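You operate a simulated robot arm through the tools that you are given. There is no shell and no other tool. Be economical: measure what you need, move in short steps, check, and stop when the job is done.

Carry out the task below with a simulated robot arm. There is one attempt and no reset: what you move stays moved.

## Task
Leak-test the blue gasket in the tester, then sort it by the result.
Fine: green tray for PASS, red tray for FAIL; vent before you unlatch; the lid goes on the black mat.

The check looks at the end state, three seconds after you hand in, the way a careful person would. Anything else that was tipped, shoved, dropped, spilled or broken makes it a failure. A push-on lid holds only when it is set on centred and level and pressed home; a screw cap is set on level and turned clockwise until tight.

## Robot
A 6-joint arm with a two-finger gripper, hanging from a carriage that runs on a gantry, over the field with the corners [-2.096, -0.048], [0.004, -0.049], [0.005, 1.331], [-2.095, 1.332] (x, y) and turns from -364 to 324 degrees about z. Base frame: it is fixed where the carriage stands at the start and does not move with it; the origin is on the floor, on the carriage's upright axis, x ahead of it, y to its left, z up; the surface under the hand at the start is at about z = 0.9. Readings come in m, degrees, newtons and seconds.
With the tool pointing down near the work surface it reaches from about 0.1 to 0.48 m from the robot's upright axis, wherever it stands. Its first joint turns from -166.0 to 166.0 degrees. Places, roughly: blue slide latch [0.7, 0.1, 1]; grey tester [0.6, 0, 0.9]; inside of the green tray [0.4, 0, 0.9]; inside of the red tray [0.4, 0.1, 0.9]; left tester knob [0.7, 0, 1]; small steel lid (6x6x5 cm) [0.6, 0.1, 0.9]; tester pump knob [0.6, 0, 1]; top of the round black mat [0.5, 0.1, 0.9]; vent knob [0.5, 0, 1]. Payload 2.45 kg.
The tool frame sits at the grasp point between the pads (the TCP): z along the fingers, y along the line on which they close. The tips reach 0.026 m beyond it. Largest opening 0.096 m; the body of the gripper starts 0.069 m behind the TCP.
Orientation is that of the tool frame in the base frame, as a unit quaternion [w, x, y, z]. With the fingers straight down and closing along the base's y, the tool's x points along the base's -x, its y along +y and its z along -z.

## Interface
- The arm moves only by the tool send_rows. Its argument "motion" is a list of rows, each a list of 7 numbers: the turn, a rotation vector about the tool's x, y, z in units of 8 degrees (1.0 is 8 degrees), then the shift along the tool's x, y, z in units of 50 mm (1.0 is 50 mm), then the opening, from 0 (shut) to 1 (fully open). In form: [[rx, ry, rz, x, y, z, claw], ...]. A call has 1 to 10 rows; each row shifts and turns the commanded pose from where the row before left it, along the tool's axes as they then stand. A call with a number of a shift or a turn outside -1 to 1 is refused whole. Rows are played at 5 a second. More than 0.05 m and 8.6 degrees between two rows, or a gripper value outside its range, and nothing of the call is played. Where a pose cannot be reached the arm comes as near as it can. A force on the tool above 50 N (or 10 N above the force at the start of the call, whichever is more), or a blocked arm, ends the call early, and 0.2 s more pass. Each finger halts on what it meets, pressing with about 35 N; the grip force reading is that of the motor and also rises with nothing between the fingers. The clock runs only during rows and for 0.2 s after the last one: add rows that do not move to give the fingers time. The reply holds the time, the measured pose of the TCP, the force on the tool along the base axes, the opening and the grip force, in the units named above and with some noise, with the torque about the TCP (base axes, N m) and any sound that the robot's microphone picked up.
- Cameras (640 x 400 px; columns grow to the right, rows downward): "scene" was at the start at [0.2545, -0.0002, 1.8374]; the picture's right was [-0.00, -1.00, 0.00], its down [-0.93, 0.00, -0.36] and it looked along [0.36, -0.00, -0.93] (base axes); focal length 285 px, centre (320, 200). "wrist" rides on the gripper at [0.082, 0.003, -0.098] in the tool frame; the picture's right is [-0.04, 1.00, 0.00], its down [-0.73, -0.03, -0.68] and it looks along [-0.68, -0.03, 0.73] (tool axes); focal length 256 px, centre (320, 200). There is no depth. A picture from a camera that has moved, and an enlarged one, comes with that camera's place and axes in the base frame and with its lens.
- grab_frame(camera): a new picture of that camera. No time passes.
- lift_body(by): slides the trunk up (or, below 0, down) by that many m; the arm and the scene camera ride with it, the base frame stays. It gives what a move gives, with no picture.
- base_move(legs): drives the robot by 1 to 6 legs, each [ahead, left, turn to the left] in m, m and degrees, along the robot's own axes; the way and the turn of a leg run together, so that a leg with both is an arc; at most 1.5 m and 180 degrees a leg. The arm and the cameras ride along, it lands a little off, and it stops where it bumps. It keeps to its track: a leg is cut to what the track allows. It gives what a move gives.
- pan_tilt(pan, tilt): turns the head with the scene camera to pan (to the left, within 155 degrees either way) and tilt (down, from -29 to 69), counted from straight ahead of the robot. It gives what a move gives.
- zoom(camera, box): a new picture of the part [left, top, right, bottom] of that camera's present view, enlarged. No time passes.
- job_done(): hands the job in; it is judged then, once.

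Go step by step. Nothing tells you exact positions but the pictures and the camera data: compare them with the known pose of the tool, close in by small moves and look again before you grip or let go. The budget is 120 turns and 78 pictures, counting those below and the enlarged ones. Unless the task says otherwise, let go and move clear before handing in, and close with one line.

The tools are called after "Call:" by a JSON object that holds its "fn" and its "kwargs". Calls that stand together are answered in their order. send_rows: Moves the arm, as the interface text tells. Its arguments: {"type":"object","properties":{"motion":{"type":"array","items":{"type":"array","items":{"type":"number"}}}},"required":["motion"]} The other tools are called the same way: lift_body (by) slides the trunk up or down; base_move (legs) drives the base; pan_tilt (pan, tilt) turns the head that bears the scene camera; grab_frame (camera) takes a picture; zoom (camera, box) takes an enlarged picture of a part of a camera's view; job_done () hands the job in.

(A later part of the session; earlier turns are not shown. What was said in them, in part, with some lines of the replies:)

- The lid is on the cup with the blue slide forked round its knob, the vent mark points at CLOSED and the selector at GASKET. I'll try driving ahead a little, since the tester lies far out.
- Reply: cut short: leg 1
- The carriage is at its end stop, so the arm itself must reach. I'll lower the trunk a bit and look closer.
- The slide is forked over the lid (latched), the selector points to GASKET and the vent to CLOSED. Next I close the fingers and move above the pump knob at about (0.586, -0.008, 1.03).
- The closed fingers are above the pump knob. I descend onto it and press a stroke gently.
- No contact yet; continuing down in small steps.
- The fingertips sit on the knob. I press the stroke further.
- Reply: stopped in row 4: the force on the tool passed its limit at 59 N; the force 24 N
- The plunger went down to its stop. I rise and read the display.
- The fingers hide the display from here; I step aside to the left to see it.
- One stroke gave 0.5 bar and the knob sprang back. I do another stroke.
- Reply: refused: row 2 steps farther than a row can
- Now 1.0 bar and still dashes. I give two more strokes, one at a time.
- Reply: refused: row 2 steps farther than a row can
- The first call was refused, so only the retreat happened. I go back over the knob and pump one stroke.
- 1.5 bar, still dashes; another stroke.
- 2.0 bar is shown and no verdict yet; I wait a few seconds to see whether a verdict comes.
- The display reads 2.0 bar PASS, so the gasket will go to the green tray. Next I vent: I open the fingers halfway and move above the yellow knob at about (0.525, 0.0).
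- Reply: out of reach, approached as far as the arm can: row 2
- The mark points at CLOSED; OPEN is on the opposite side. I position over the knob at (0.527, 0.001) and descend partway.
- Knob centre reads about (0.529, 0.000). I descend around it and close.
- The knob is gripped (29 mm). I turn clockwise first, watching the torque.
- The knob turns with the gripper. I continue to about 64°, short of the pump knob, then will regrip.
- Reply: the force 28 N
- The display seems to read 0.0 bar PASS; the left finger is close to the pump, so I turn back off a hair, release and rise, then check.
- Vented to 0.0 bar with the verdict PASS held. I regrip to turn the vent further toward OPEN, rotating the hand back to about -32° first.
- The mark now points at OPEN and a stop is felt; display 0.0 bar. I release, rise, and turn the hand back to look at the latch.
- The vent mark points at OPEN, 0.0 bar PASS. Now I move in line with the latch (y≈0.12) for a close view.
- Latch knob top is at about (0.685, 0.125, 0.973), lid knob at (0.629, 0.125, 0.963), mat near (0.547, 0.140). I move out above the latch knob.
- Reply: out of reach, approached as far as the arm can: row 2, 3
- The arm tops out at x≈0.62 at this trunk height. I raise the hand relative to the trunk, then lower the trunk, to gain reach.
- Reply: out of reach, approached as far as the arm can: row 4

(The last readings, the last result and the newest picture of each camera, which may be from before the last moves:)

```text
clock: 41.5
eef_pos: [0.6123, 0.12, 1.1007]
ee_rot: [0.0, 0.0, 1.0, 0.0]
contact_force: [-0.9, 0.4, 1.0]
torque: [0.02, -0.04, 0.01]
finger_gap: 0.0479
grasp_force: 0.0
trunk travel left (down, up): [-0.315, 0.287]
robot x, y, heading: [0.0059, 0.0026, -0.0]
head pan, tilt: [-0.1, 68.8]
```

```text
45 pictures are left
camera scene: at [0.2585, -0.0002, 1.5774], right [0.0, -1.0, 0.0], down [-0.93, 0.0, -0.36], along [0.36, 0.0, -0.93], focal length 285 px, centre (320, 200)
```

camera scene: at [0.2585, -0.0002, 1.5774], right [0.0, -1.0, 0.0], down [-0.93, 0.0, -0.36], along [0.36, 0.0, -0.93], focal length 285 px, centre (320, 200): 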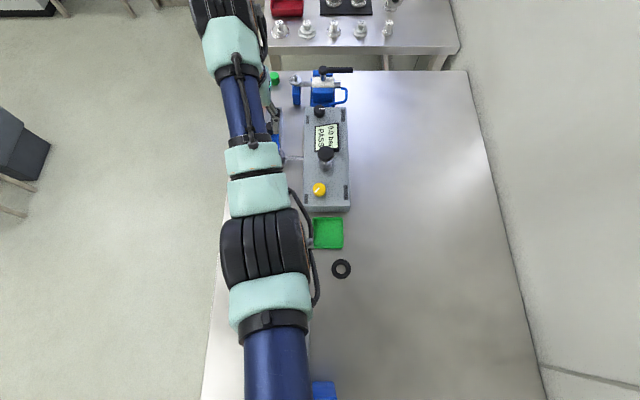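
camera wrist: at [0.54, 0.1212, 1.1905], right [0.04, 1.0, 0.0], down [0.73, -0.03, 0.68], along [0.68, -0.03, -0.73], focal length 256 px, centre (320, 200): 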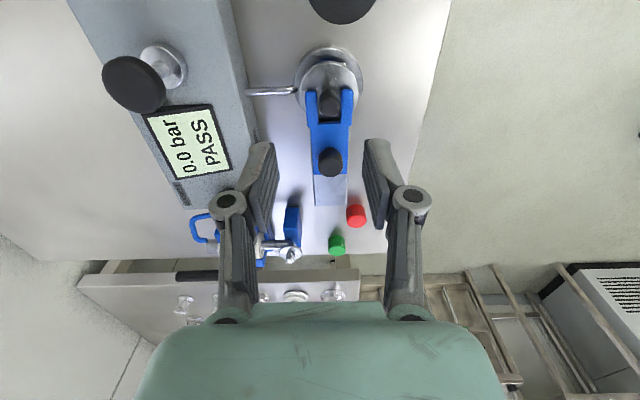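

With the tool straight down the reach ends near 0.63 m, so I tilt the fingers 24° outward to reach the latch knob.

Call:
{"fn": "send_rows", "kwargs": {"motion": [[0, -1, 0, 0, 0, 0, 0.5], [0, -1, 0, 0, 0, 0, 0.5], [0, -1, 0, 0, 0, 0, 0.5], [0, 0, 0, -0.64, 0.05, 0.285, 0.5], [0, 0, 0, -0.64, 0.05, 0.285, 0.5], [0, 0, 0, 0, 0, 0, 0.5]]}}

Call:
{"fn": "grab_frame", "kwargs": {"camera": "wrist"}}

```text
clock: 42.9
eef_pos: [0.683, 0.1238, 1.1015]
ee_rot: [0.208, 0.0, 0.978, 0.0]
contact_force: [0.8, 0.1, 0.4]
torque: [0.01, 0.04, -0.01]
finger_gap: 0.0482
grasp_force: 0.1
trunk travel left (down, up): [-0.315, 0.287]
robot x, y, heading: [0.0011, -0.0005, -0.3]
head pan, tilt: [-0.1, 68.8]
```

```text
44 pictures are left
camera wrist: at [0.5683, 0.1279, 1.1581], right [0.04, 1.0, 0.02], down [0.39, -0.03, 0.92], along [0.92, -0.03, -0.39], focal length 256 px, centre (320, 200)
```

wrist: 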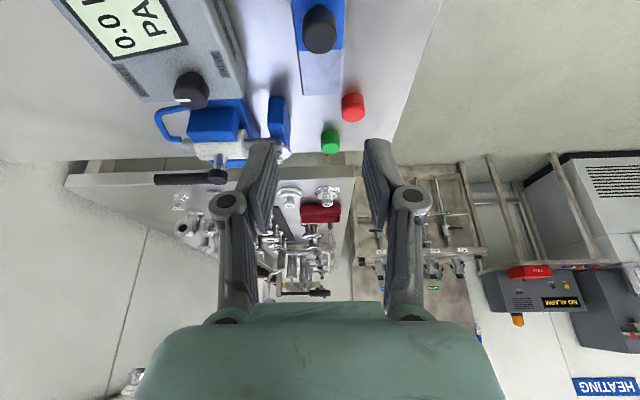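

The knob sits just below the fingertips (0.689, 0.126). I descend around it.

Call:
{"fn": "send_rows", "kwargs": {"motion": [[0, 0, 0, 0.325, 0.02, 0.73, 0.5], [0, 0, 0, 0.325, 0.02, 0.73, 0.5], [0, 0, 0, 0.22, 0, 0.5, 0.5], [0, 0, 0, 0, 0, 0, 0.5]]}}

Call:
{"fn": "grab_frame", "kwargs": {"camera": "wrist"}}

Call:
{"fn": "pan_tilt", "kwargs": {"pan": 0, "tilt": 50}}

Call:
{"fn": "grab_frame", "kwargs": {"camera": "scene"}}

```text
clock: 43.9
eef_pos: [0.6813, 0.1255, 0.9934]
ee_rot: [0.208, 0.0, 0.978, 0.001]
contact_force: [-0.8, 0.6, -0.2]
torque: [0.03, 0.03, -0.03]
finger_gap: 0.0479
grasp_force: 0.0
trunk travel left (down, up): [-0.315, 0.287]
robot x, y, heading: [0.001, 0.0011, 0.0]
head pan, tilt: [-0.1, 68.8]
```

```text
43 pictures are left
camera wrist: at [0.567, 0.1285, 1.0509], right [0.04, 1.0, 0.02], down [0.39, -0.03, 0.92], along [0.92, -0.03, -0.39], focal length 256 px, centre (320, 200)
```

wrist: 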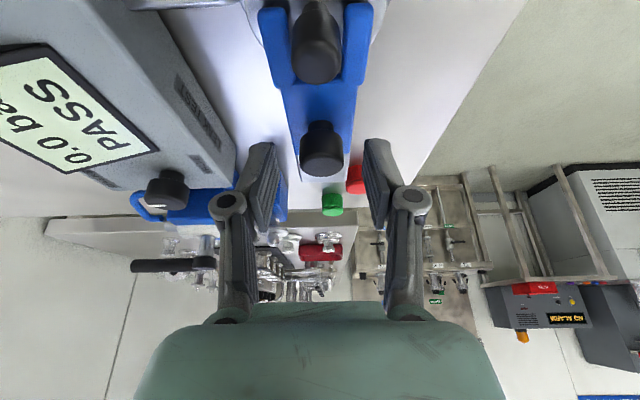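

```text
clock: 44.8
eef_pos: [0.6817, 0.1241, 0.9937]
ee_rot: [0.208, 0.0, 0.978, 0.0]
contact_force: [-0.1, -0.3, -0.1]
torque: [0.02, 0.01, -0.01]
finger_gap: 0.0478
grasp_force: 0.0
trunk travel left (down, up): [-0.315, 0.287]
robot x, y, heading: [0.0044, -0.0001, 0.2]
head pan, tilt: [0.0, 50.0]
```

```text
42 pictures are left
camera scene: at [0.2796, -0.0001, 1.5993], right [0.0, -1.0, 0.0], down [-0.77, 0.0, -0.64], along [0.64, 0.0, -0.77], focal length 285 px, centre (320, 200)
```

scene: 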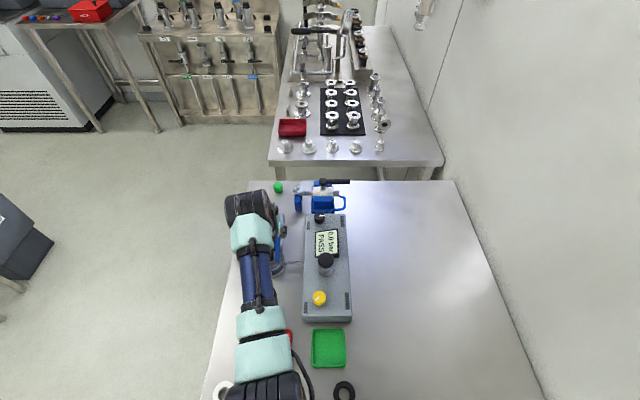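

The knob lies between the fingers. I lower 12 mm and close on it.

Call:
{"fn": "send_rows", "kwargs": {"motion": [[0, 0, 0, 0.1, 0.02, 0.22, 0.5], [0, 0, 0, 0, 0, 0, 0.2], [0, 0, 0, 0, 0, 0, 0.05], [0, 0, 0, 0, 0, 0, 0.05], [0, 0, 0, 0, 0, 0, 0.05]]}}

Call:
{"fn": "grab_frame", "kwargs": {"camera": "wrist"}}

```text
clock: 46.0
eef_pos: [0.6824, 0.1263, 0.9818]
ee_rot: [0.208, 0.0, 0.978, 0.0]
contact_force: [0.7, -1.9, -1.1]
torque: [-0.04, -0.04, -0.03]
finger_gap: 0.0249
grasp_force: 44.9
trunk travel left (down, up): [-0.315, 0.287]
robot x, y, heading: [0.0031, -0.0002, 0.0]
head pan, tilt: [0.0, 50.0]
```

```text
41 pictures are left
camera wrist: at [0.5672, 0.1294, 1.0392], right [0.04, 1.0, 0.02], down [0.39, -0.03, 0.92], along [0.92, -0.03, -0.39], focal length 256 px, centre (320, 200)
```

wrist: 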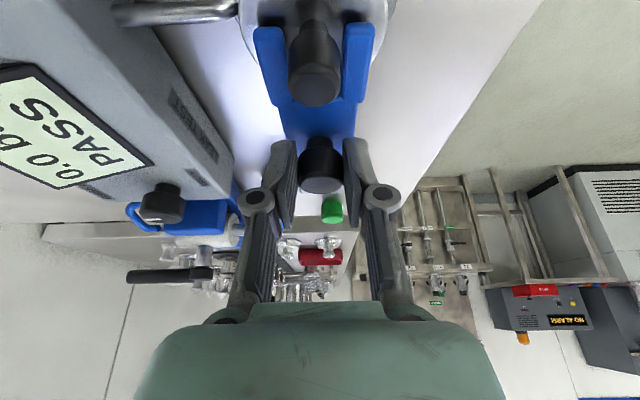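

Gripped. I pull the slide outward along +x in 10 mm steps.

Call:
{"fn": "send_rows", "kwargs": {"motion": [[0, 0, 0, -0.183, 0, 0.081, 0.05], [0, 0, 0, -0.183, 0, 0.081, 0.05], [0, 0, 0, -0.183, 0, 0.081, 0.05], [0, 0, 0, 0, 0, 0, 0.05]]}}

Call:
{"fn": "grab_frame", "kwargs": {"camera": "wrist"}}

```text
clock: 47.0
eef_pos: [0.7109, 0.1255, 0.9816]
ee_rot: [0.207, 0.001, 0.978, -0.002]
contact_force: [-0.1, -5.6, -4.5]
torque: [-0.12, 0.0, -0.08]
finger_gap: 0.0251
grasp_force: 44.9
trunk travel left (down, up): [-0.315, 0.287]
robot x, y, heading: [0.0025, 0.0034, 0.1]
head pan, tilt: [0.0, 50.0]
```

```text
40 pictures are left
camera wrist: at [0.5974, 0.1295, 1.0394], right [0.04, 1.0, 0.02], down [0.4, -0.03, 0.92], along [0.92, -0.03, -0.4], focal length 256 px, centre (320, 200)
```

wrist: 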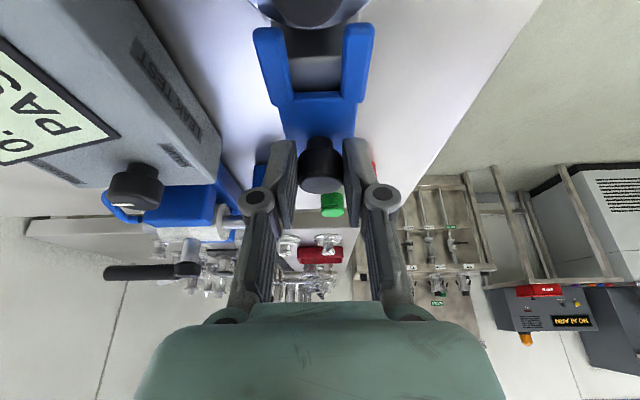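

The slide follows. I pull on until the fork is clear of the lid.

Call:
{"fn": "send_rows", "kwargs": {"motion": [[0, 0, 0, -0.183, 0, 0.081, 0.05], [0, 0, 0, -0.183, 0, 0.081, 0.05], [0, 0, 0, -0.09, 0, 0.04, 0.05], [0, 0, 0, 0, 0, 0, 0.05]]}}

Call:
{"fn": "grab_frame", "kwargs": {"camera": "wrist"}}

```text
clock: 48.0
eef_pos: [0.7174, 0.1258, 0.9826]
ee_rot: [0.206, 0.0, 0.979, -0.001]
contact_force: [0.9, -2.9, -18.0]
torque: [-0.09, -0.19, -0.02]
finger_gap: 0.0251
grasp_force: 45.4
out of reach, approached as far as the arm can: row 2, 3
trunk travel left (down, up): [-0.315, 0.287]
robot x, y, heading: [-0.0013, 0.0028, 0.1]
head pan, tilt: [0.0, 50.0]
```

```text
39 pictures are left
camera wrist: at [0.6034, 0.1294, 1.0399], right [0.04, 1.0, 0.02], down [0.4, -0.03, 0.92], along [0.92, -0.03, -0.4], focal length 256 px, centre (320, 200)
```

wrist: 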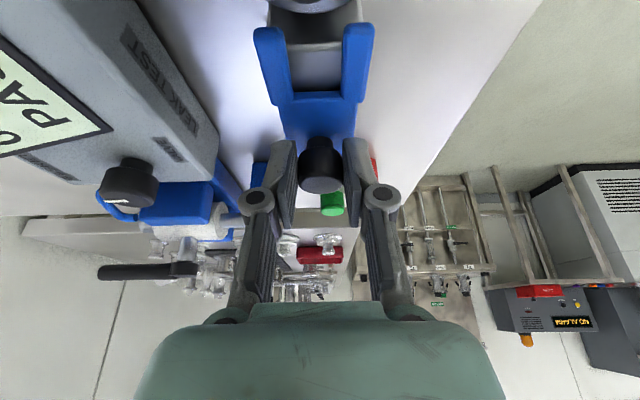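

The reach ended before the fork is clear. I let go, back off, tilt a further 12°, and will regrip.

Call:
{"fn": "send_rows", "kwargs": {"motion": [[0, 0, 0, 0, 0, 0, 0.5], [0, 0, 0, 0, 0, 0, 0.5], [0, 0, 0, 0, 0, -0.7, 0.5], [0, -1, 0, 0, 0, 0, 0.5], [0, -0.5, 0, 0, 0, 0, 0.5], [0, 0, 0, 0, 0, 0, 0.5]]}}

Call:
{"fn": "grab_frame", "kwargs": {"camera": "wrist"}}

```text
clock: 49.4
eef_pos: [0.7063, 0.1274, 1.0173]
ee_rot: [0.309, 0.001, 0.951, 0.0]
contact_force: [-0.3, 0.2, 0.0]
torque: [0.01, -0.03, 0.02]
finger_gap: 0.0479
grasp_force: 0.1
trunk travel left (down, up): [-0.315, 0.287]
robot x, y, heading: [-0.0007, -0.0001, -0.2]
head pan, tilt: [0.0, 50.0]
```

```text
38 pictures are left
camera wrist: at [0.5827, 0.1297, 1.0483], right [0.03, 1.0, 0.02], down [0.19, -0.03, 0.98], along [0.98, -0.03, -0.19], focal length 256 px, centre (320, 200)
```

wrist: 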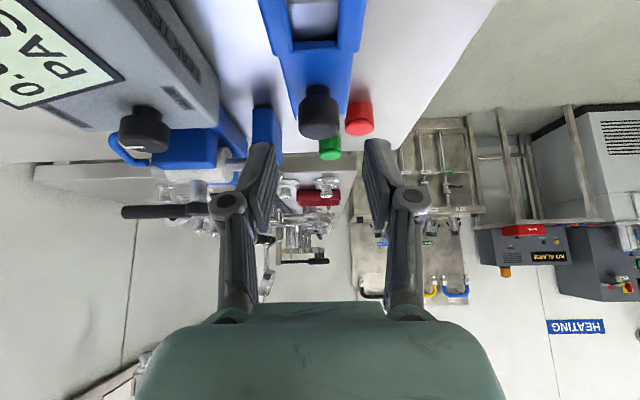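

Call:
{"fn": "send_rows", "kwargs": {"motion": [[0, 0, 0, 0.17, 0, 0.34, 0.5], [0, 0, 0, 0.17, 0, 0.34, 0.5], [0, 0, 0, 0, 0, 0, 0.2], [0, 0, 0, 0, 0, 0, 0.05], [0, 0, 0, 0, 0, 0, 0.05], [0, 0, 0, -0.162, 0, 0.118, 0.05], [0, 0, 0, -0.162, 0, 0.118, 0.05], [0, 0, 0, 0, 0, 0, 0.05]]}}

Call:
{"fn": "grab_frame", "kwargs": {"camera": "wrist"}}

```text
clock: 51.2
eef_pos: [0.7276, 0.1269, 0.9762]
ee_rot: [0.306, 0.0, 0.952, 0.0]
contact_force: [-21.2, -4.8, 6.2]
torque: [-0.03, 0.59, -0.05]
finger_gap: 0.025
grasp_force: 45.1
trunk travel left (down, up): [-0.315, 0.287]
robot x, y, heading: [0.0059, -0.0032, 0.1]
head pan, tilt: [0.0, 50.0]
```

```text
37 pictures are left
camera wrist: at [0.6048, 0.1293, 1.0086], right [0.03, 1.0, 0.02], down [0.2, -0.03, 0.98], along [0.98, -0.03, -0.2], focal length 256 px, centre (320, 200)
```

wrist: 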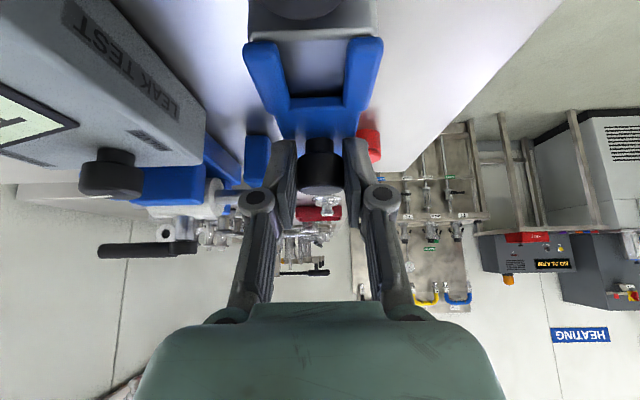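

The slide reached its stop, about 48 mm back, and the fork is clear of the lid. I release, back off, and look at the lid from above.

Call:
{"fn": "send_rows", "kwargs": {"motion": [[0, 0, 0, 0, 0, 0, 0.5], [0, 0, 0, 0, 0, 0, 0.5], [0, 0, 0, 0, 0, -0.9, 0.5], [0, 0, 0, 0, 0, -0.9, 0.5], [0, 1, 0, 0, 0, -0.9, 0.5], [0, 1, 0, 0.5, 0, 0, 0.5], [0, 0.5, 0, 0.5, 0, 0, 0.5], [0, 0, 0, 0, 0, 0, 0.5]]}}

Call:
{"fn": "grab_frame", "kwargs": {"camera": "wrist"}}

```text
clock: 53.0
eef_pos: [0.6068, 0.1286, 1.0667]
ee_rot: [0.14, 0.0, 0.99, 0.0]
contact_force: [-0.1, -1.3, -0.4]
torque: [-0.04, 0.01, 0.0]
finger_gap: 0.048
grasp_force: 0.1
trunk travel left (down, up): [-0.315, 0.287]
robot x, y, heading: [0.0017, -0.0011, 0.1]
head pan, tilt: [0.0, 50.0]
```

```text
36 pictures are left
camera wrist: at [0.5021, 0.1316, 1.1391], right [0.04, 1.0, 0.01], down [0.52, -0.03, 0.85], along [0.85, -0.03, -0.52], focal length 256 px, centre (320, 200)
```

wrist: 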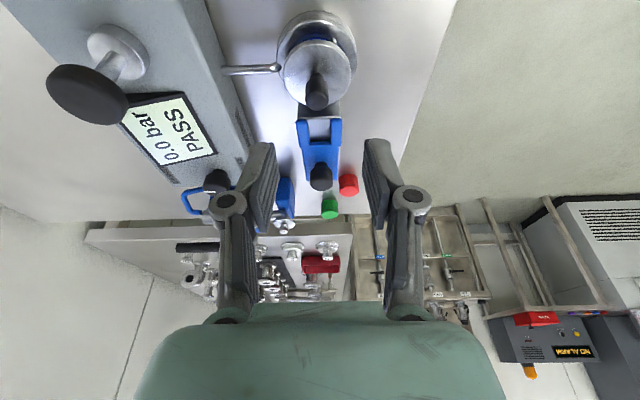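

The latch is open and the lid knob is at about (0.631, 0.1255, 0.963). I descend onto it with a 16° tilt.

Call:
{"fn": "send_rows", "kwargs": {"motion": [[0, 0, 0, 0.04, -0.06, 0.65, 0.5], [0, 0, 0, 0.04, 0, 0.6, 0.5], [0, 0, 0, 0.04, 0, 0.4, 0.5], [0, 0, 0, 0, 0, 0, 0.5]]}}

Call:
{"fn": "grab_frame", "kwargs": {"camera": "wrist"}}

```text
clock: 54.0
eef_pos: [0.626, 0.1254, 0.9859]
ee_rot: [0.139, 0.0, 0.99, 0.0]
contact_force: [0.4, 0.0, 1.0]
torque: [0.02, 0.01, 0.0]
finger_gap: 0.048
grasp_force: 0.0
trunk travel left (down, up): [-0.315, 0.287]
robot x, y, heading: [0.0039, 0.0006, 0.1]
head pan, tilt: [0.0, 50.0]
```

```text
35 pictures are left
camera wrist: at [0.5199, 0.1291, 1.0589], right [0.04, 1.0, 0.01], down [0.52, -0.03, 0.85], along [0.85, -0.03, -0.52], focal length 256 px, centre (320, 200)
```

wrist: 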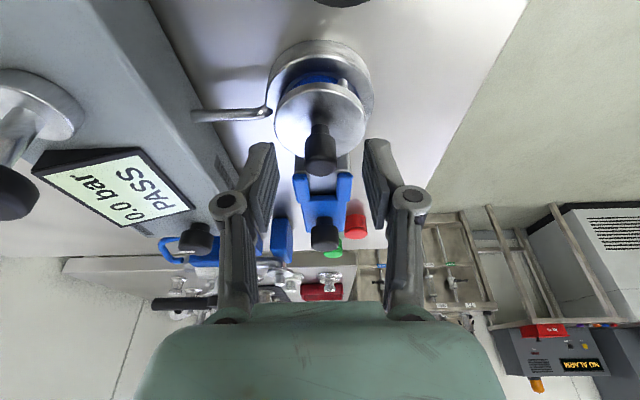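

Call:
{"fn": "send_rows", "kwargs": {"motion": [[0, 0, 0, 0.02, 0, 0.22, 0.5], [0, 0, 0, 0, 0, 0, 0.2], [0, 0, 0, 0, 0, 0, 0], [0, 0, 0, 0, 0, 0, 0], [0, 0, 0, 0, 0, 0, 0]]}}

Call:
{"fn": "grab_frame", "kwargs": {"camera": "wrist"}}

```text
clock: 55.2
eef_pos: [0.6274, 0.1252, 0.9748]
ee_rot: [0.139, -0.001, 0.99, 0.0]
contact_force: [0.3, 1.4, 0.9]
torque: [0.04, -0.04, 0.01]
finger_gap: 0.018
grasp_force: 35.5
trunk travel left (down, up): [-0.315, 0.287]
robot x, y, heading: [0.0063, -0.0, -0.2]
head pan, tilt: [0.0, 50.0]
```

```text
34 pictures are left
camera wrist: at [0.5213, 0.1281, 1.0483], right [0.04, 1.0, 0.01], down [0.52, -0.03, 0.85], along [0.85, -0.03, -0.52], focal length 256 px, centre (320, 200)
```

wrist: 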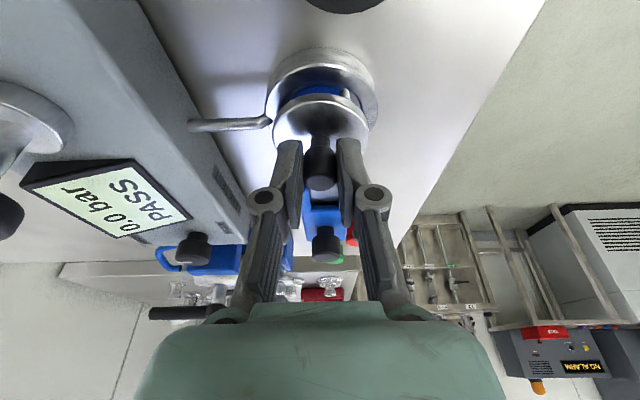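

The lid knob is gripped. I lift straight up in small steps.

Call:
{"fn": "send_rows", "kwargs": {"motion": [[0, 0, 0, -0.055, 0, -0.19, 0], [0, 0, 0, -0.055, 0, -0.19, 0], [0, 0, 0, -0.11, 0, -0.38, 0], [0, 0, 0, -0.165, 0, -0.577, 0], [0, 0, 0, 0, 0, 0, 0]]}}

Call:
{"fn": "grab_frame", "kwargs": {"camera": "wrist"}}

```text
clock: 56.4
eef_pos: [0.6258, 0.1266, 1.0438]
ee_rot: [0.138, 0.0, 0.99, 0.0]
contact_force: [0.5, -0.3, -1.7]
torque: [-0.01, 0.03, -0.01]
finger_gap: 0.0182
grasp_force: 35.2
trunk travel left (down, up): [-0.315, 0.287]
robot x, y, heading: [0.0048, 0.001, 0.1]
head pan, tilt: [0.0, 50.0]
```

```text
33 pictures are left
camera wrist: at [0.5207, 0.1288, 1.1172], right [0.04, 1.0, 0.01], down [0.52, -0.03, 0.85], along [0.85, -0.03, -0.52], focal length 256 px, centre (320, 200)
```

wrist: 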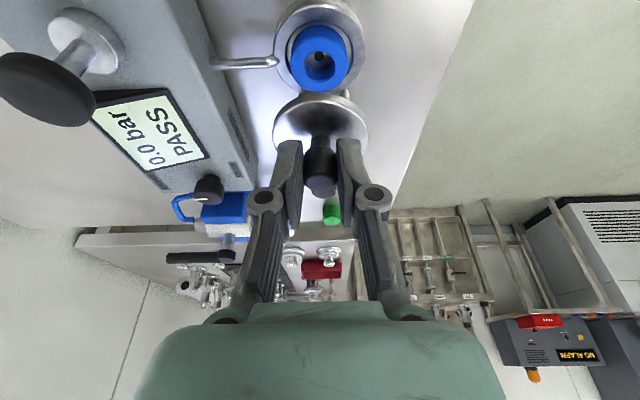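

The lid is off and the blue gasket stays in the seat. I carry the lid over the mat, centre about (0.548, 0.141).

Call:
{"fn": "send_rows", "kwargs": {"motion": [[0, 0, 0, 0.53, 0.09, -0.153, 0], [0, 0, 0, 0.53, 0.09, -0.153, 0], [0, 0, 0, 0.53, 0.09, -0.153, 0], [0, 0, 0, 0, 0, 0, 0]]}}

Call:
{"fn": "grab_frame", "kwargs": {"camera": "wrist"}}

```text
clock: 57.4
eef_pos: [0.5437, 0.1382, 1.044]
ee_rot: [0.14, 0.0, 0.99, 0.0]
contact_force: [0.0, -1.3, -2.0]
torque: [0.0, -0.03, 0.0]
finger_gap: 0.018
grasp_force: 34.5
trunk travel left (down, up): [-0.315, 0.287]
robot x, y, heading: [-0.0006, -0.0003, 0.2]
head pan, tilt: [0.0, 50.0]
```

```text
32 pictures are left
camera wrist: at [0.4387, 0.1421, 1.1176], right [0.04, 1.0, 0.01], down [0.52, -0.03, 0.85], along [0.85, -0.03, -0.52], focal length 256 px, centre (320, 200)
```

wrist: 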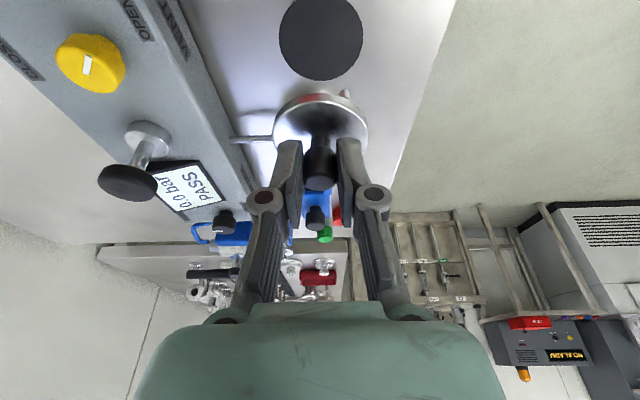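

Call:
{"fn": "send_rows", "kwargs": {"motion": [[0, 0, 0, 0.16, 0.04, 0.45, 0], [0, 0, 0, 0.14, 0, 0.45, 0], [0, 0, 0, 0.13, 0, 0.42, 0], [0, 0, 0, 0, 0, 0, 0]]}}

Call:
{"fn": "grab_frame", "kwargs": {"camera": "wrist"}}

```text
clock: 58.4
eef_pos: [0.5409, 0.1415, 0.9758]
ee_rot: [0.139, -0.001, 0.99, 0.0]
contact_force: [-0.4, 0.8, -2.1]
torque: [0.0, -0.03, -0.02]
finger_gap: 0.0183
grasp_force: 35.2
trunk travel left (down, up): [-0.315, 0.287]
robot x, y, heading: [0.0048, -0.002, 0.3]
head pan, tilt: [0.0, 50.0]
```

```text
31 pictures are left
camera wrist: at [0.4352, 0.1437, 1.0478], right [0.04, 1.0, 0.01], down [0.52, -0.03, 0.85], along [0.85, -0.03, -0.52], focal length 256 px, centre (320, 200)
```

wrist: 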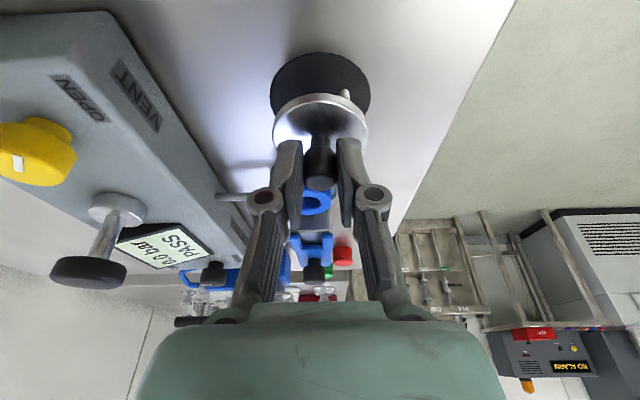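

The lid hovers over the mat. I lower slowly until contact.

Call:
{"fn": "send_rows", "kwargs": {"motion": [[0, 0, 0, 0.01, 0, 0.08, 0], [0, 0, 0, 0.022, 0, 0.08, 0], [0, 0, 0, 0.022, 0, 0.08, 0], [0, 0, 0, 0, 0, 0, 0]]}}

```text
clock: 59.4
eef_pos: [0.5409, 0.141, 0.9629]
ee_rot: [0.139, 0.0, 0.99, 0.0]
contact_force: [-0.6, 0.7, -1.9]
torque: [0.01, -0.01, -0.01]
finger_gap: 0.0179
grasp_force: 34.9
trunk travel left (down, up): [-0.315, 0.287]
robot x, y, heading: [0.0038, -0.0015, -0.0]
head pan, tilt: [0.0, 50.0]
```

Call:
{"fn": "send_rows", "kwargs": {"motion": [[0, 0, 0, 0.022, 0, 0.08, 0], [0, 0, 0, 0.022, 0, 0.08, 0], [0, 0, 0, 0, 0, 0, 0]]}}

Call:
{"fn": "grab_frame", "kwargs": {"camera": "wrist"}}

```text
clock: 60.2
eef_pos: [0.5416, 0.1394, 0.9545]
ee_rot: [0.14, 0.0, 0.99, 0.0]
contact_force: [-1.1, 0.5, -1.7]
torque: [0.01, 0.01, 0.03]
finger_gap: 0.0179
grasp_force: 35.7
trunk travel left (down, up): [-0.315, 0.287]
robot x, y, heading: [0.002, -0.0017, 0.1]
head pan, tilt: [0.0, 50.0]
```

```text
30 pictures are left
camera wrist: at [0.4365, 0.143, 1.0274], right [0.04, 1.0, 0.01], down [0.52, -0.03, 0.85], along [0.85, -0.03, -0.52], focal length 256 px, centre (320, 200)
```

wrist: 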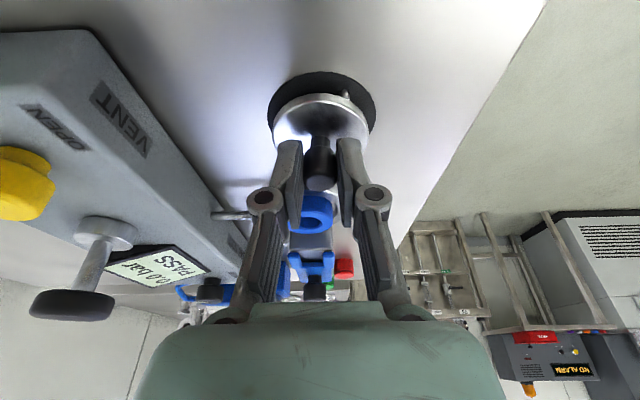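

Call:
{"fn": "send_rows", "kwargs": {"motion": [[0, 0, 0, 0.022, 0, 0.08, 0], [0, 0, 0, 0.022, 0, 0.08, 0], [0, 0, 0, 0.022, 0, 0.08, 0], [0, 0, 0, 0, 0, 0, 0]]}}

Call:
{"fn": "zoom", "kwargs": {"camera": "wrist", "box": [220, 40, 420, 200]}}

```text
clock: 61.2
eef_pos: [0.5439, 0.1403, 0.9457]
ee_rot: [0.141, 0.0, 0.99, 0.001]
contact_force: [-3.7, -0.7, 28.3]
torque: [-0.01, -0.19, -0.02]
finger_gap: 0.0177
grasp_force: 34.5
trunk travel left (down, up): [-0.315, 0.287]
robot x, y, heading: [0.0052, -0.0008, 0.1]
head pan, tilt: [0.0, 50.0]
```

```text
2.50 times, centred on (320, 120) of wrist
camera zoom: at [0.4393, 0.1435, 1.0169], right [0.04, 1.0, 0.01], down [0.51, -0.03, 0.86], along [0.86, -0.03, -0.52], focal length 640 px, centre (320, 400)
```

zoom: 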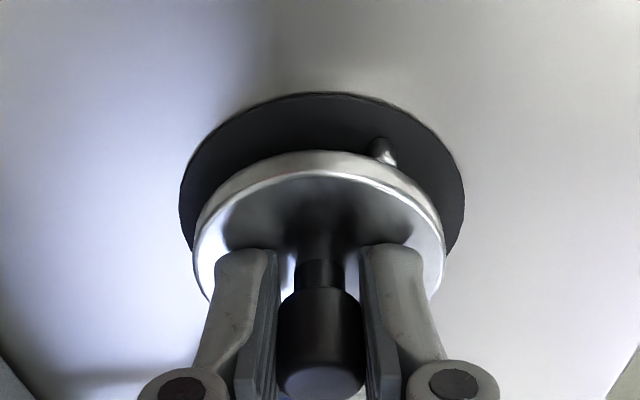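

Contact is felt and the lid looks centred on the mat. I ease the pressure by 1–2 mm, open, and rise along the tool axis.

Call:
{"fn": "send_rows", "kwargs": {"motion": [[0, 0, 0, -0.008, 0, -0.03, 0], [0, 0, 0, 0, 0, 0, 0.15], [0, 0, 0, 0, 0, 0, 0.45], [0, 0, 0, 0, 0, 0, 0.45], [0, 0, 0, 0, 0, -0.5, 0.45], [0, 0, 0, 0, 0, -0.8, 0.45], [0, 0, 0, 0, 0, -0.8, 0.45], [0, 0, 0, 0, 0, 0, 0.45]]}}

Call:
{"fn": "grab_frame", "kwargs": {"camera": "wrist"}}

```text
clock: 63.0
eef_pos: [0.5181, 0.1403, 1.039]
ee_rot: [0.14, 0.0, 0.99, 0.0]
contact_force: [0.7, 0.8, -0.2]
torque: [0.0, 0.0, 0.0]
finger_gap: 0.0434
grasp_force: 0.0
out of reach, approached as far as the arm can: row 7
trunk travel left (down, up): [-0.315, 0.287]
robot x, y, heading: [0.0049, 0.0005, 0.1]
head pan, tilt: [0.0, 50.0]
```

```text
28 pictures are left
camera wrist: at [0.4135, 0.144, 1.1122], right [0.04, 1.0, 0.01], down [0.52, -0.03, 0.86], along [0.86, -0.03, -0.52], focal length 256 px, centre (320, 200)
```

wrist: 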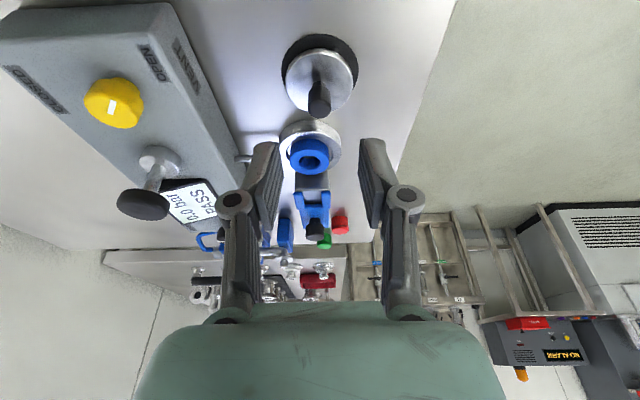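

The lid sits on the mat. Next I go above the blue gasket near (0.631, 0.126) with the fingers wider.

Call:
{"fn": "send_rows", "kwargs": {"motion": [[0, 0, 0, -0.6, -0.1, 0.31, 0.8], [0, 0, 0, -0.6, -0.1, 0.31, 0.8], [0, 0, 0, -0.6, -0.09, 0.31, 0.8], [0, 0, 0, 0, 0, 0, 0.8]]}}

Call:
{"fn": "grab_frame", "kwargs": {"camera": "wrist"}}

```text
clock: 64.0
eef_pos: [0.6173, 0.1272, 1.0188]
ee_rot: [0.139, 0.0, 0.99, 0.0]
contact_force: [0.2, 0.6, 0.3]
torque: [0.01, 0.02, 0.01]
finger_gap: 0.0769
grasp_force: 0.2
trunk travel left (down, up): [-0.315, 0.287]
robot x, y, heading: [0.005, -0.0017, 0.1]
head pan, tilt: [0.0, 50.0]
```

```text
27 pictures are left
camera wrist: at [0.5128, 0.1302, 1.0904], right [0.04, 1.0, 0.01], down [0.52, -0.03, 0.86], along [0.85, -0.03, -0.52], focal length 256 px, centre (320, 200)
```

wrist: 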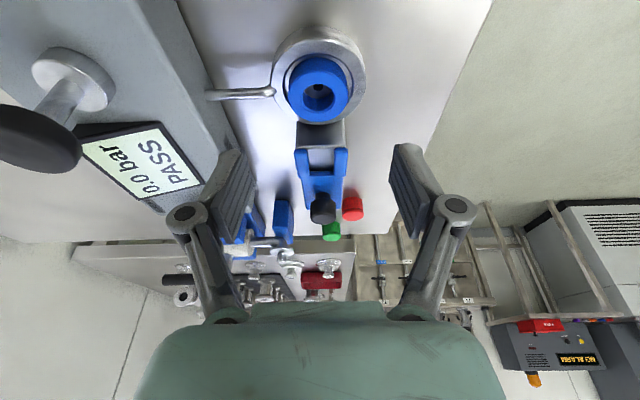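

Gasket top is near (0.631, 0.126, 0.926), about 45 mm across, on a flange at about 0.905. I narrow the fingers to about 54 mm and come down partway.

Call:
{"fn": "send_rows", "kwargs": {"motion": [[0, 0, 0, 0.05, -0.02, 0.3, 0.56], [0, 0, 0, 0.05, 0, 0.645, 0.56], [0, 0, 0, 0, 0, 0, 0.56]]}}

Call:
{"fn": "grab_frame", "kwargs": {"camera": "wrist"}}

```text
clock: 64.8
eef_pos: [0.6264, 0.1245, 0.9733]
ee_rot: [0.139, 0.0, 0.99, 0.0]
contact_force: [0.7, -0.1, 0.5]
torque: [0.01, 0.02, -0.05]
finger_gap: 0.0536
grasp_force: 0.1
trunk travel left (down, up): [-0.315, 0.287]
robot x, y, heading: [0.0064, -0.0031, 0.2]
head pan, tilt: [0.0, 50.0]
```

```text
26 pictures are left
camera wrist: at [0.5213, 0.1282, 1.0456], right [0.04, 1.0, 0.01], down [0.52, -0.03, 0.85], along [0.85, -0.03, -0.52], focal length 256 px, centre (320, 200)
```

wrist: 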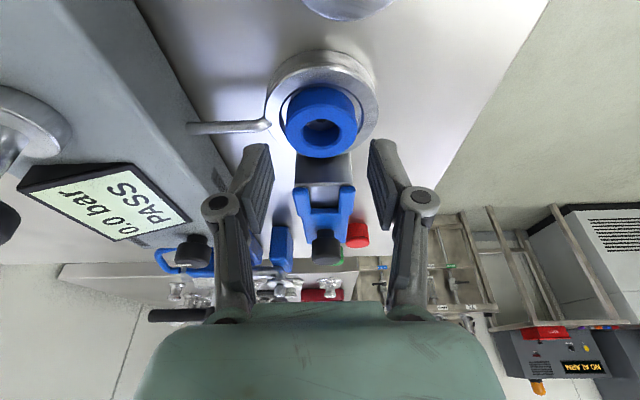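

Aligned. I descend 34 mm around the gasket.

Call:
{"fn": "send_rows", "kwargs": {"motion": [[0, 0, 0, 0.09, 0.01, 0.33, 0.56], [0, 0, 0, 0.09, 0, 0.31, 0.56], [0, 0, 0, 0, 0, 0, 0.56]]}}

Call:
{"fn": "grab_frame", "kwargs": {"camera": "wrist"}}

```text
clock: 65.6
eef_pos: [0.6303, 0.1276, 0.9453]
ee_rot: [0.144, 0.001, 0.99, 0.001]
contact_force: [-12.5, -1.8, 26.3]
torque: [-0.08, 0.47, -0.09]
finger_gap: 0.0427
grasp_force: 39.3
trunk travel left (down, up): [-0.315, 0.287]
robot x, y, heading: [0.0028, -0.0019, -0.1]
head pan, tilt: [0.0, 50.0]
stopped in row 3: the force on the tool passed its limit at 60 N (the readings are from after the stop); the commanded pose is now the measured one
```

```text
25 pictures are left
camera wrist: at [0.5234, 0.1297, 1.0172], right [0.04, 1.0, 0.01], down [0.51, -0.03, 0.86], along [0.86, -0.03, -0.51], focal length 256 px, centre (320, 200)
```

wrist: 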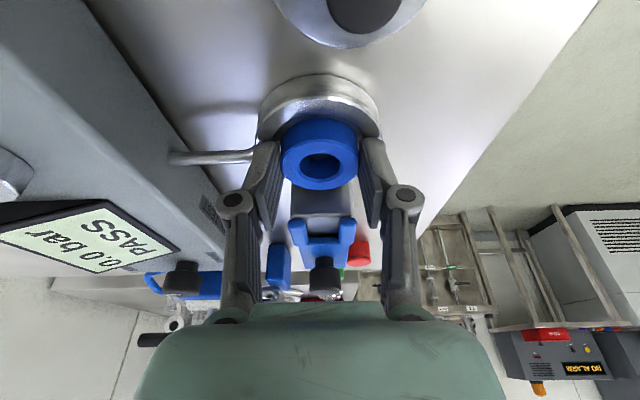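

The fingertips touched the flange. I ease up 3 mm and close on the gasket.

Call:
{"fn": "send_rows", "kwargs": {"motion": [[0, 0, 0, -0.01, 0, -0.05, 0.56], [0, 0, 0, 0, -0.02, 0, 0.5], [0, 0, 0, 0, 0, 0, 0.38], [0, 0, 0, 0, 0, 0, 0.36], [0, 0, 0, 0, 0, 0, 0.36]]}}

Call:
{"fn": "grab_frame", "kwargs": {"camera": "wrist"}}

```text
clock: 66.8
eef_pos: [0.6286, 0.1261, 0.9451]
ee_rot: [0.142, 0.0, 0.99, 0.0]
contact_force: [0.1, 0.5, 2.5]
torque: [-0.03, 0.02, -0.01]
finger_gap: 0.0429
grasp_force: 35.2
trunk travel left (down, up): [-0.315, 0.287]
robot x, y, heading: [0.0045, -0.0002, -0.1]
head pan, tilt: [0.0, 50.0]
```

```text
24 pictures are left
camera wrist: at [0.5227, 0.128, 1.0177], right [0.04, 1.0, 0.01], down [0.51, -0.03, 0.86], along [0.86, -0.03, -0.51], focal length 256 px, centre (320, 200)
```

wrist: 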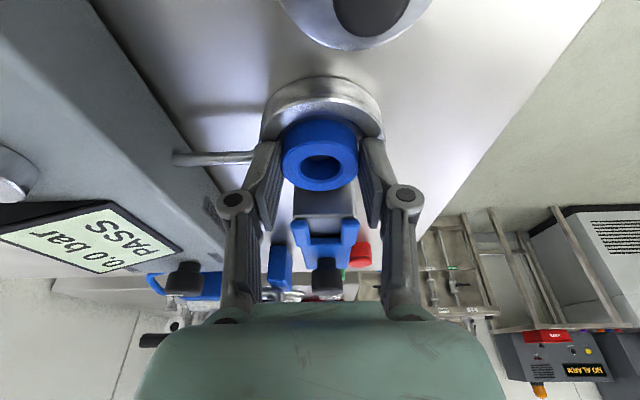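

The gasket is gripped (43 mm, 35 N). I lift it straight up.

Call:
{"fn": "send_rows", "kwargs": {"motion": [[0, 0, 0, -0.055, 0, -0.19, 0.36], [0, 0, 0, -0.055, 0, -0.19, 0.36], [0, 0, 0, -0.11, 0, -0.38, 0.36], [0, 0, 0, -0.11, 0, -0.38, 0.36], [0, 0, 0, 0, 0, 0, 0.36]]}}

Call:
{"fn": "grab_frame", "kwargs": {"camera": "wrist"}}

```text
clock: 68.0
eef_pos: [0.6279, 0.1263, 1.006]
ee_rot: [0.142, 0.0, 0.99, 0.001]
contact_force: [0.7, -0.2, -0.2]
torque: [0.01, 0.01, 0.02]
finger_gap: 0.0426
grasp_force: 35.4
trunk travel left (down, up): [-0.315, 0.287]
robot x, y, heading: [0.0038, 0.0047, -0.0]
head pan, tilt: [0.0, 50.0]
```

```text
23 pictures are left
camera wrist: at [0.5227, 0.1285, 1.0784], right [0.04, 1.0, 0.01], down [0.51, -0.03, 0.86], along [0.86, -0.03, -0.51], focal length 256 px, centre (320, 200)
```

wrist: 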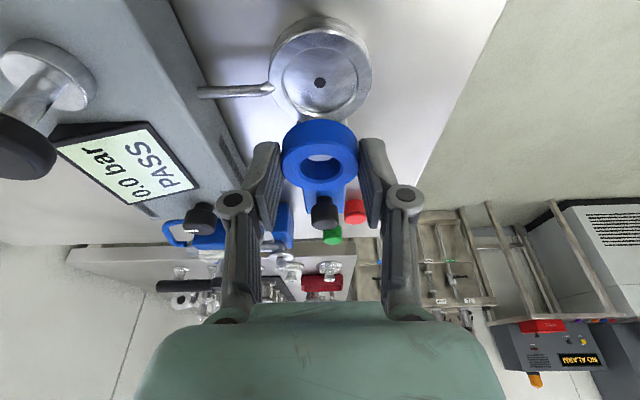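

The gasket is held and free. I raise the trunk 6 cm, then drive the carriage back 0.195 m to bring the hand to the x of the green tray (0.432, -0.018).

Call:
{"fn": "lift_body", "kwargs": {"by": 0.06}}

Call:
{"fn": "base_move", "kwargs": {"legs": [[-0.195, 0, 0]]}}

Call:
{"fn": "grab_frame", "kwargs": {"camera": "wrist"}}

```text
clock: 69.0
eef_pos: [0.6282, 0.1253, 1.0662]
ee_rot: [0.142, -0.001, 0.99, 0.0]
contact_force: [0.1, -0.3, 0.2]
torque: [-0.04, -0.01, -0.01]
finger_gap: 0.0426
grasp_force: 34.7
trunk travel left (down, up): [-0.375, 0.227]
robot x, y, heading: [0.0042, 0.002, 0.0]
head pan, tilt: [0.0, 50.0]
```

```text
clock: 70.5
eef_pos: [0.4354, 0.1247, 1.0671]
ee_rot: [0.141, 0.0, 0.99, 0.0]
contact_force: [0.4, 0.3, -0.7]
torque: [0.02, 0.02, 0.03]
finger_gap: 0.0426
grasp_force: 35.1
trunk travel left (down, up): [-0.375, 0.227]
robot x, y, heading: [-0.1885, -0.0005, -0.2]
head pan, tilt: [0.0, 50.0]
```

```text
22 pictures are left
camera wrist: at [0.3297, 0.1288, 1.1382], right [0.04, 1.0, 0.01], down [0.51, -0.03, 0.86], along [0.86, -0.03, -0.51], focal length 256 px, centre (320, 200)
```

wrist: 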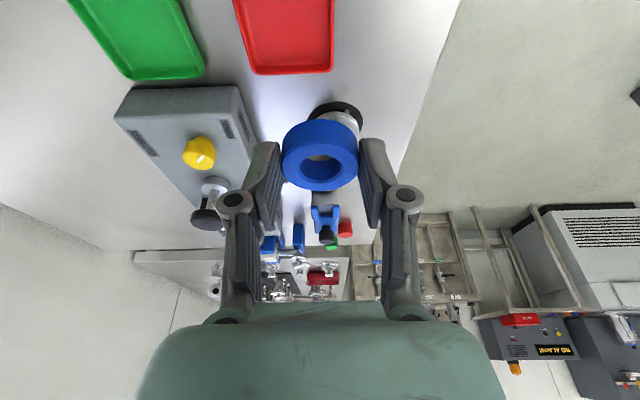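

Now shift right to y = -0.018 over the green tray.

Call:
{"fn": "send_rows", "kwargs": {"motion": [[0, 0, 0, 0.06, -0.95, -0.02, 0.36], [0, 0, 0, 0.06, -0.95, -0.02, 0.36], [0, 0, 0, 0.05, -0.95, -0.01, 0.36], [0, 0, 0, 0, 0, 0, 0.36]]}}

Call:
{"fn": "grab_frame", "kwargs": {"camera": "wrist"}}

Call:
{"fn": "grab_frame", "kwargs": {"camera": "scene"}}

```text
clock: 71.5
eef_pos: [0.4259, -0.0153, 1.0663]
ee_rot: [0.142, -0.001, 0.99, 0.001]
contact_force: [-0.3, -0.2, -0.1]
torque: [-0.01, 0.0, -0.02]
finger_gap: 0.0429
grasp_force: 34.9
trunk travel left (down, up): [-0.375, 0.227]
robot x, y, heading: [-0.1858, -0.0023, 0.1]
head pan, tilt: [0.0, 50.0]
```

```text
21 pictures are left
camera wrist: at [0.3198, -0.0129, 1.1392], right [0.04, 1.0, 0.01], down [0.51, -0.03, 0.86], along [0.86, -0.03, -0.51], focal length 256 px, centre (320, 200)
```

wrist: 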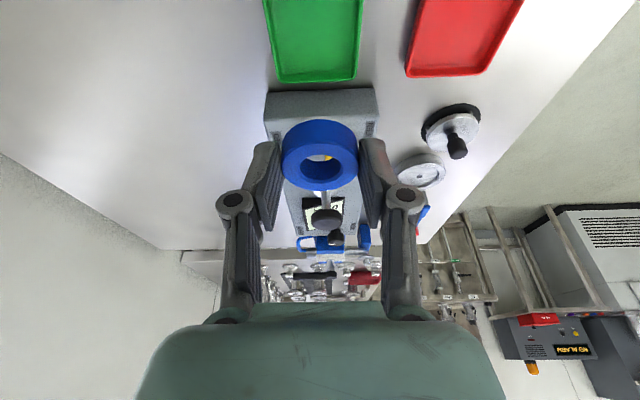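

```text
20 pictures are left
camera scene: at [0.0861, -0.0001, 1.6593], right [0.0, -1.0, 0.0], down [-0.77, 0.0, -0.64], along [0.64, 0.0, -0.77], focal length 285 px, centre (320, 200)
```

scene: 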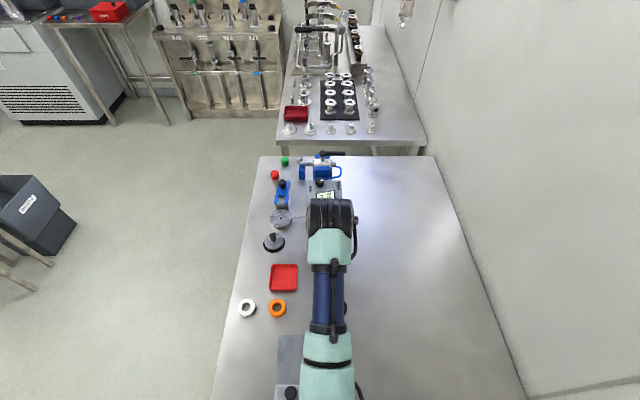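

The tray centre is about (0.434, -0.017) and the gasket is above it. I descend 10 cm with the arm and check.

Call:
{"fn": "send_rows", "kwargs": {"motion": [[0, 0, 0, 0.15, -0.03, 0.64, 0.36], [0, 0, 0, 0.17, 0, 0.64, 0.36], [0, 0, 0, 0.17, 0, 0.64, 0.36], [0, 0, 0, 0, 0, 0, 0.36]]}}

Call:
{"fn": "grab_frame", "kwargs": {"camera": "wrist"}}

```text
clock: 72.5
eef_pos: [0.4312, -0.0166, 0.9668]
ee_rot: [0.141, 0.0, 0.99, 0.0]
contact_force: [-0.7, -0.2, -0.4]
torque: [0.01, 0.04, 0.03]
finger_gap: 0.0428
grasp_force: 34.7
trunk travel left (down, up): [-0.375, 0.227]
robot x, y, heading: [-0.1901, 0.0004, 0.0]
head pan, tilt: [0.0, 50.0]
```

```text
19 pictures are left
camera wrist: at [0.3255, -0.014, 1.0391], right [0.04, 1.0, 0.01], down [0.51, -0.03, 0.86], along [0.86, -0.03, -0.51], focal length 256 px, centre (320, 200)
```

wrist: 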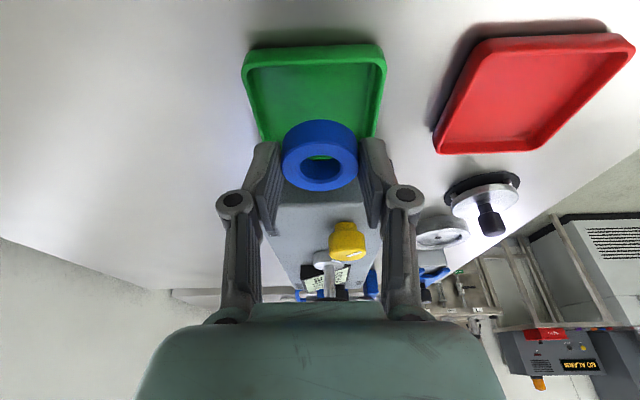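

Call:
{"fn": "send_rows", "kwargs": {"motion": [[0, 0, 0, 0.1, -0.03, 0.18, 0.36], [0, 0, 0, 0.068, 0, 0.188, 0.36], [0, 0, 0, 0, 0, 0, 0.36]]}}

Call:
{"fn": "grab_frame", "kwargs": {"camera": "wrist"}}

```text
clock: 73.3
eef_pos: [0.4267, -0.0196, 0.9473]
ee_rot: [0.142, 0.0, 0.99, 0.0]
contact_force: [0.2, -0.1, -0.8]
torque: [0.05, 0.02, 0.02]
finger_gap: 0.0426
grasp_force: 34.6
trunk travel left (down, up): [-0.375, 0.227]
robot x, y, heading: [-0.1881, -0.0001, -0.0]
head pan, tilt: [0.0, 50.0]
```

```text
18 pictures are left
camera wrist: at [0.321, -0.0159, 1.02], right [0.04, 1.0, 0.01], down [0.51, -0.03, 0.86], along [0.86, -0.03, -0.51], focal length 256 px, centre (320, 200)
```

wrist: 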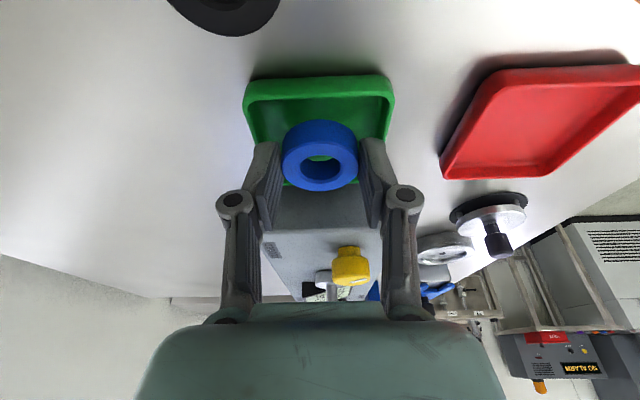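

Centred. I lower in 4 mm steps until the gasket touches the tray floor.

Call:
{"fn": "send_rows", "kwargs": {"motion": [[0, 0, 0, 0.022, 0, 0.077, 0.36], [0, 0, 0, 0.022, 0, 0.077, 0.36], [0, 0, 0, 0, 0, 0, 0.36]]}}

Call:
{"fn": "zoom", "kwargs": {"camera": "wrist", "box": [220, 60, 420, 200]}}

```text
clock: 74.1
eef_pos: [0.4263, -0.0195, 0.9392]
ee_rot: [0.141, 0.0, 0.99, 0.0]
contact_force: [0.2, -0.2, 0.1]
torque: [0.0, 0.02, 0.01]
finger_gap: 0.0426
grasp_force: 34.6
trunk travel left (down, up): [-0.375, 0.227]
robot x, y, heading: [-0.1925, 0.0006, 0.0]
head pan, tilt: [0.0, 50.0]
```

```text
2.86 times, centred on (320, 130) of wrist
camera zoom: at [0.3211, -0.0159, 1.0106], right [0.04, 1.0, 0.01], down [0.51, -0.03, 0.86], along [0.86, -0.03, -0.51], focal length 731 px, centre (320, 400)
```

zoom: 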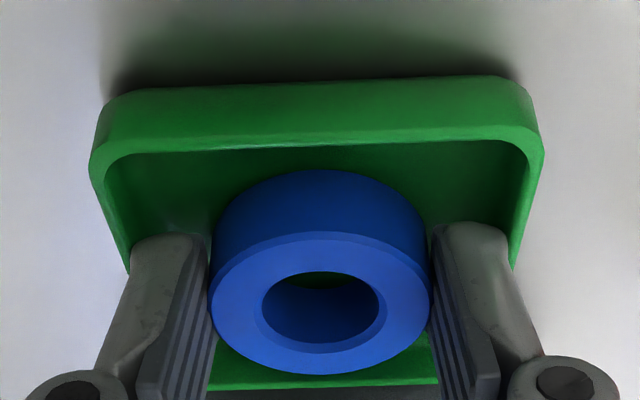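

Call:
{"fn": "send_rows", "kwargs": {"motion": [[0, 0, 0, 0.017, 0, 0.058, 0.36], [0, 0, 0, 0.017, 0, 0.058, 0.36], [0, 0, 0, 0, 0, 0, 0.36]]}}

Call:
{"fn": "zoom", "kwargs": {"camera": "wrist", "box": [220, 60, 420, 200]}}

```text
clock: 74.9
eef_pos: [0.4283, -0.018, 0.9339]
ee_rot: [0.144, -0.001, 0.99, 0.0]
contact_force: [-22.1, 2.3, 42.2]
torque: [-0.04, 0.22, -0.02]
finger_gap: 0.0428
grasp_force: 35.3
trunk travel left (down, up): [-0.375, 0.227]
robot x, y, heading: [-0.1894, -0.0018, -0.2]
head pan, tilt: [0.0, 50.0]
```

```text
2.86 times, centred on (320, 130) of wrist
camera zoom: at [0.3216, -0.0161, 1.0068], right [0.04, 1.0, 0.01], down [0.51, -0.03, 0.86], along [0.86, -0.03, -0.51], focal length 731 px, centre (320, 400)
```

zoom: 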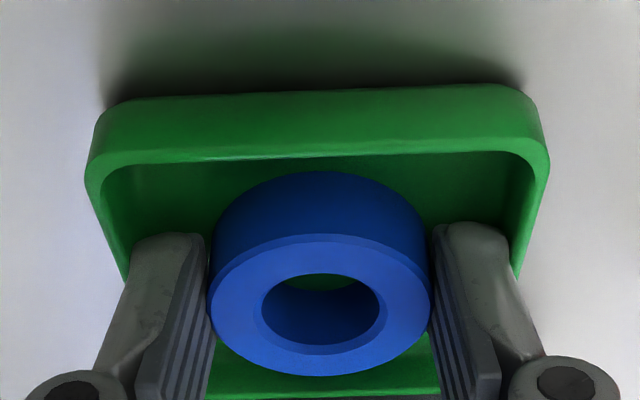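

Floor contact reached. I ease up, open only a few millimetres so as not to push the tray walls, and rise straight up.

Call:
{"fn": "send_rows", "kwargs": {"motion": [[0, 0, 0, -0.014, 0, -0.05, 0.36], [0, 0, 0, 0, 0, 0, 0.47], [0, 0, 0, 0, 0, 0, 0.49], [0, 0, 0, 0, 0, 0, 0.49], [0, 0, 0, -0.055, 0, -0.19, 0.49], [0, 0, 0, -0.11, 0, -0.38, 0.49], [0, 0, 0, -0.22, 0, -0.76, 0.49], [0, 0, 0, -0.22, 0, -0.76, 0.49], [0, 0, 0, 0, 0, 0, 0.49]]}}

Call:
{"fn": "grab_frame", "kwargs": {"camera": "wrist"}}

```text
clock: 76.9
eef_pos: [0.429, -0.0209, 1.0462]
ee_rot: [0.141, 0.001, 0.99, 0.0]
contact_force: [0.2, 0.7, 0.2]
torque: [0.01, 0.01, -0.02]
finger_gap: 0.0472
grasp_force: 0.0
trunk travel left (down, up): [-0.375, 0.227]
robot x, y, heading: [-0.1869, 0.0005, -0.1]
head pan, tilt: [0.0, 50.0]
```

```text
15 pictures are left
camera wrist: at [0.3228, -0.0175, 1.1187], right [0.04, 1.0, 0.01], down [0.51, -0.03, 0.86], along [0.86, -0.03, -0.51], focal length 256 px, centre (320, 200)
```

wrist: 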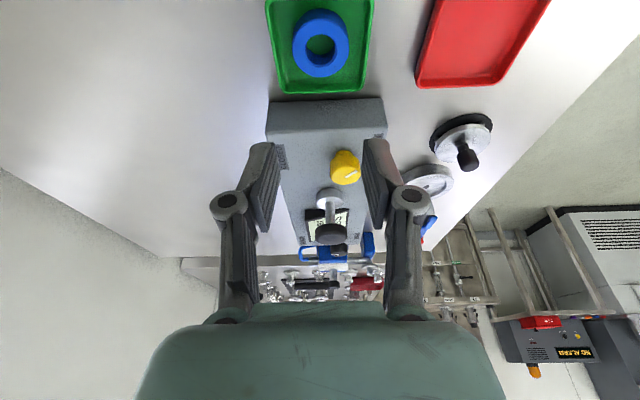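

The gasket lies in the green tray. I check the lid on the mat.

Call:
{"fn": "zoom", "kwargs": {"camera": "wrist", "box": [400, 90, 520, 180]}}

Call:
{"fn": "zoom", "kwargs": {"camera": "scene", "box": [230, 180, 350, 280]}}

```text
4.44 times, centred on (460, 135) of wrist
camera zoom: at [0.3228, -0.0175, 1.1187], right [0.04, 1.0, 0.01], down [0.51, -0.03, 0.86], along [0.86, -0.03, -0.51], focal length 1138 px, centre (-302, 489)
```

zoom: 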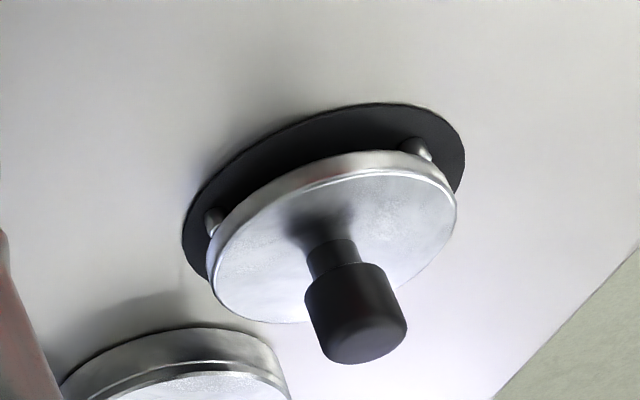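

```text
4.00 times, centred on (290, 230) of scene
camera zoom: at [0.0862, -0.0001, 1.6593], right [0.0, -1.0, 0.0], down [-0.77, 0.0, -0.64], along [0.64, 0.0, -0.77], focal length 1140 px, centre (440, 80)
```

zoom: 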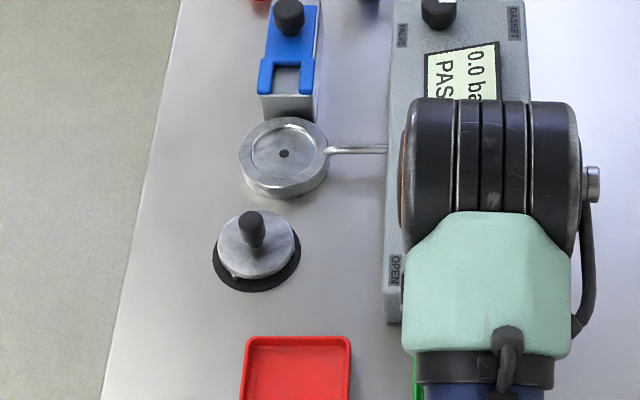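

The lid stands level on the mat, the latch is open, the vent is open and the gasket is in the green tray. I lift clear and hand in.

Call:
{"fn": "lift_body", "kwargs": {"by": 0.1}}

Call:
{"fn": "job_done", "kwargs": {}}

```text
clock: 78.3
eef_pos: [0.4282, -0.0217, 1.1465]
ee_rot: [0.141, 0.0, 0.99, 0.0]
contact_force: [0.1, 0.0, 0.5]
torque: [0.0, 0.0, 0.01]
finger_gap: 0.0466
grasp_force: 0.1
trunk travel left (down, up): [-0.475, 0.127]
robot x, y, heading: [-0.1888, 0.001, -0.1]
head pan, tilt: [0.0, 50.0]
```

```text
The job is handed in.
```

The blue gasket passed at 2.0 bar; I vented to 0.0 bar before unlatching, set the lid on the black mat, put the gasket in the green tray, and handed the job in.
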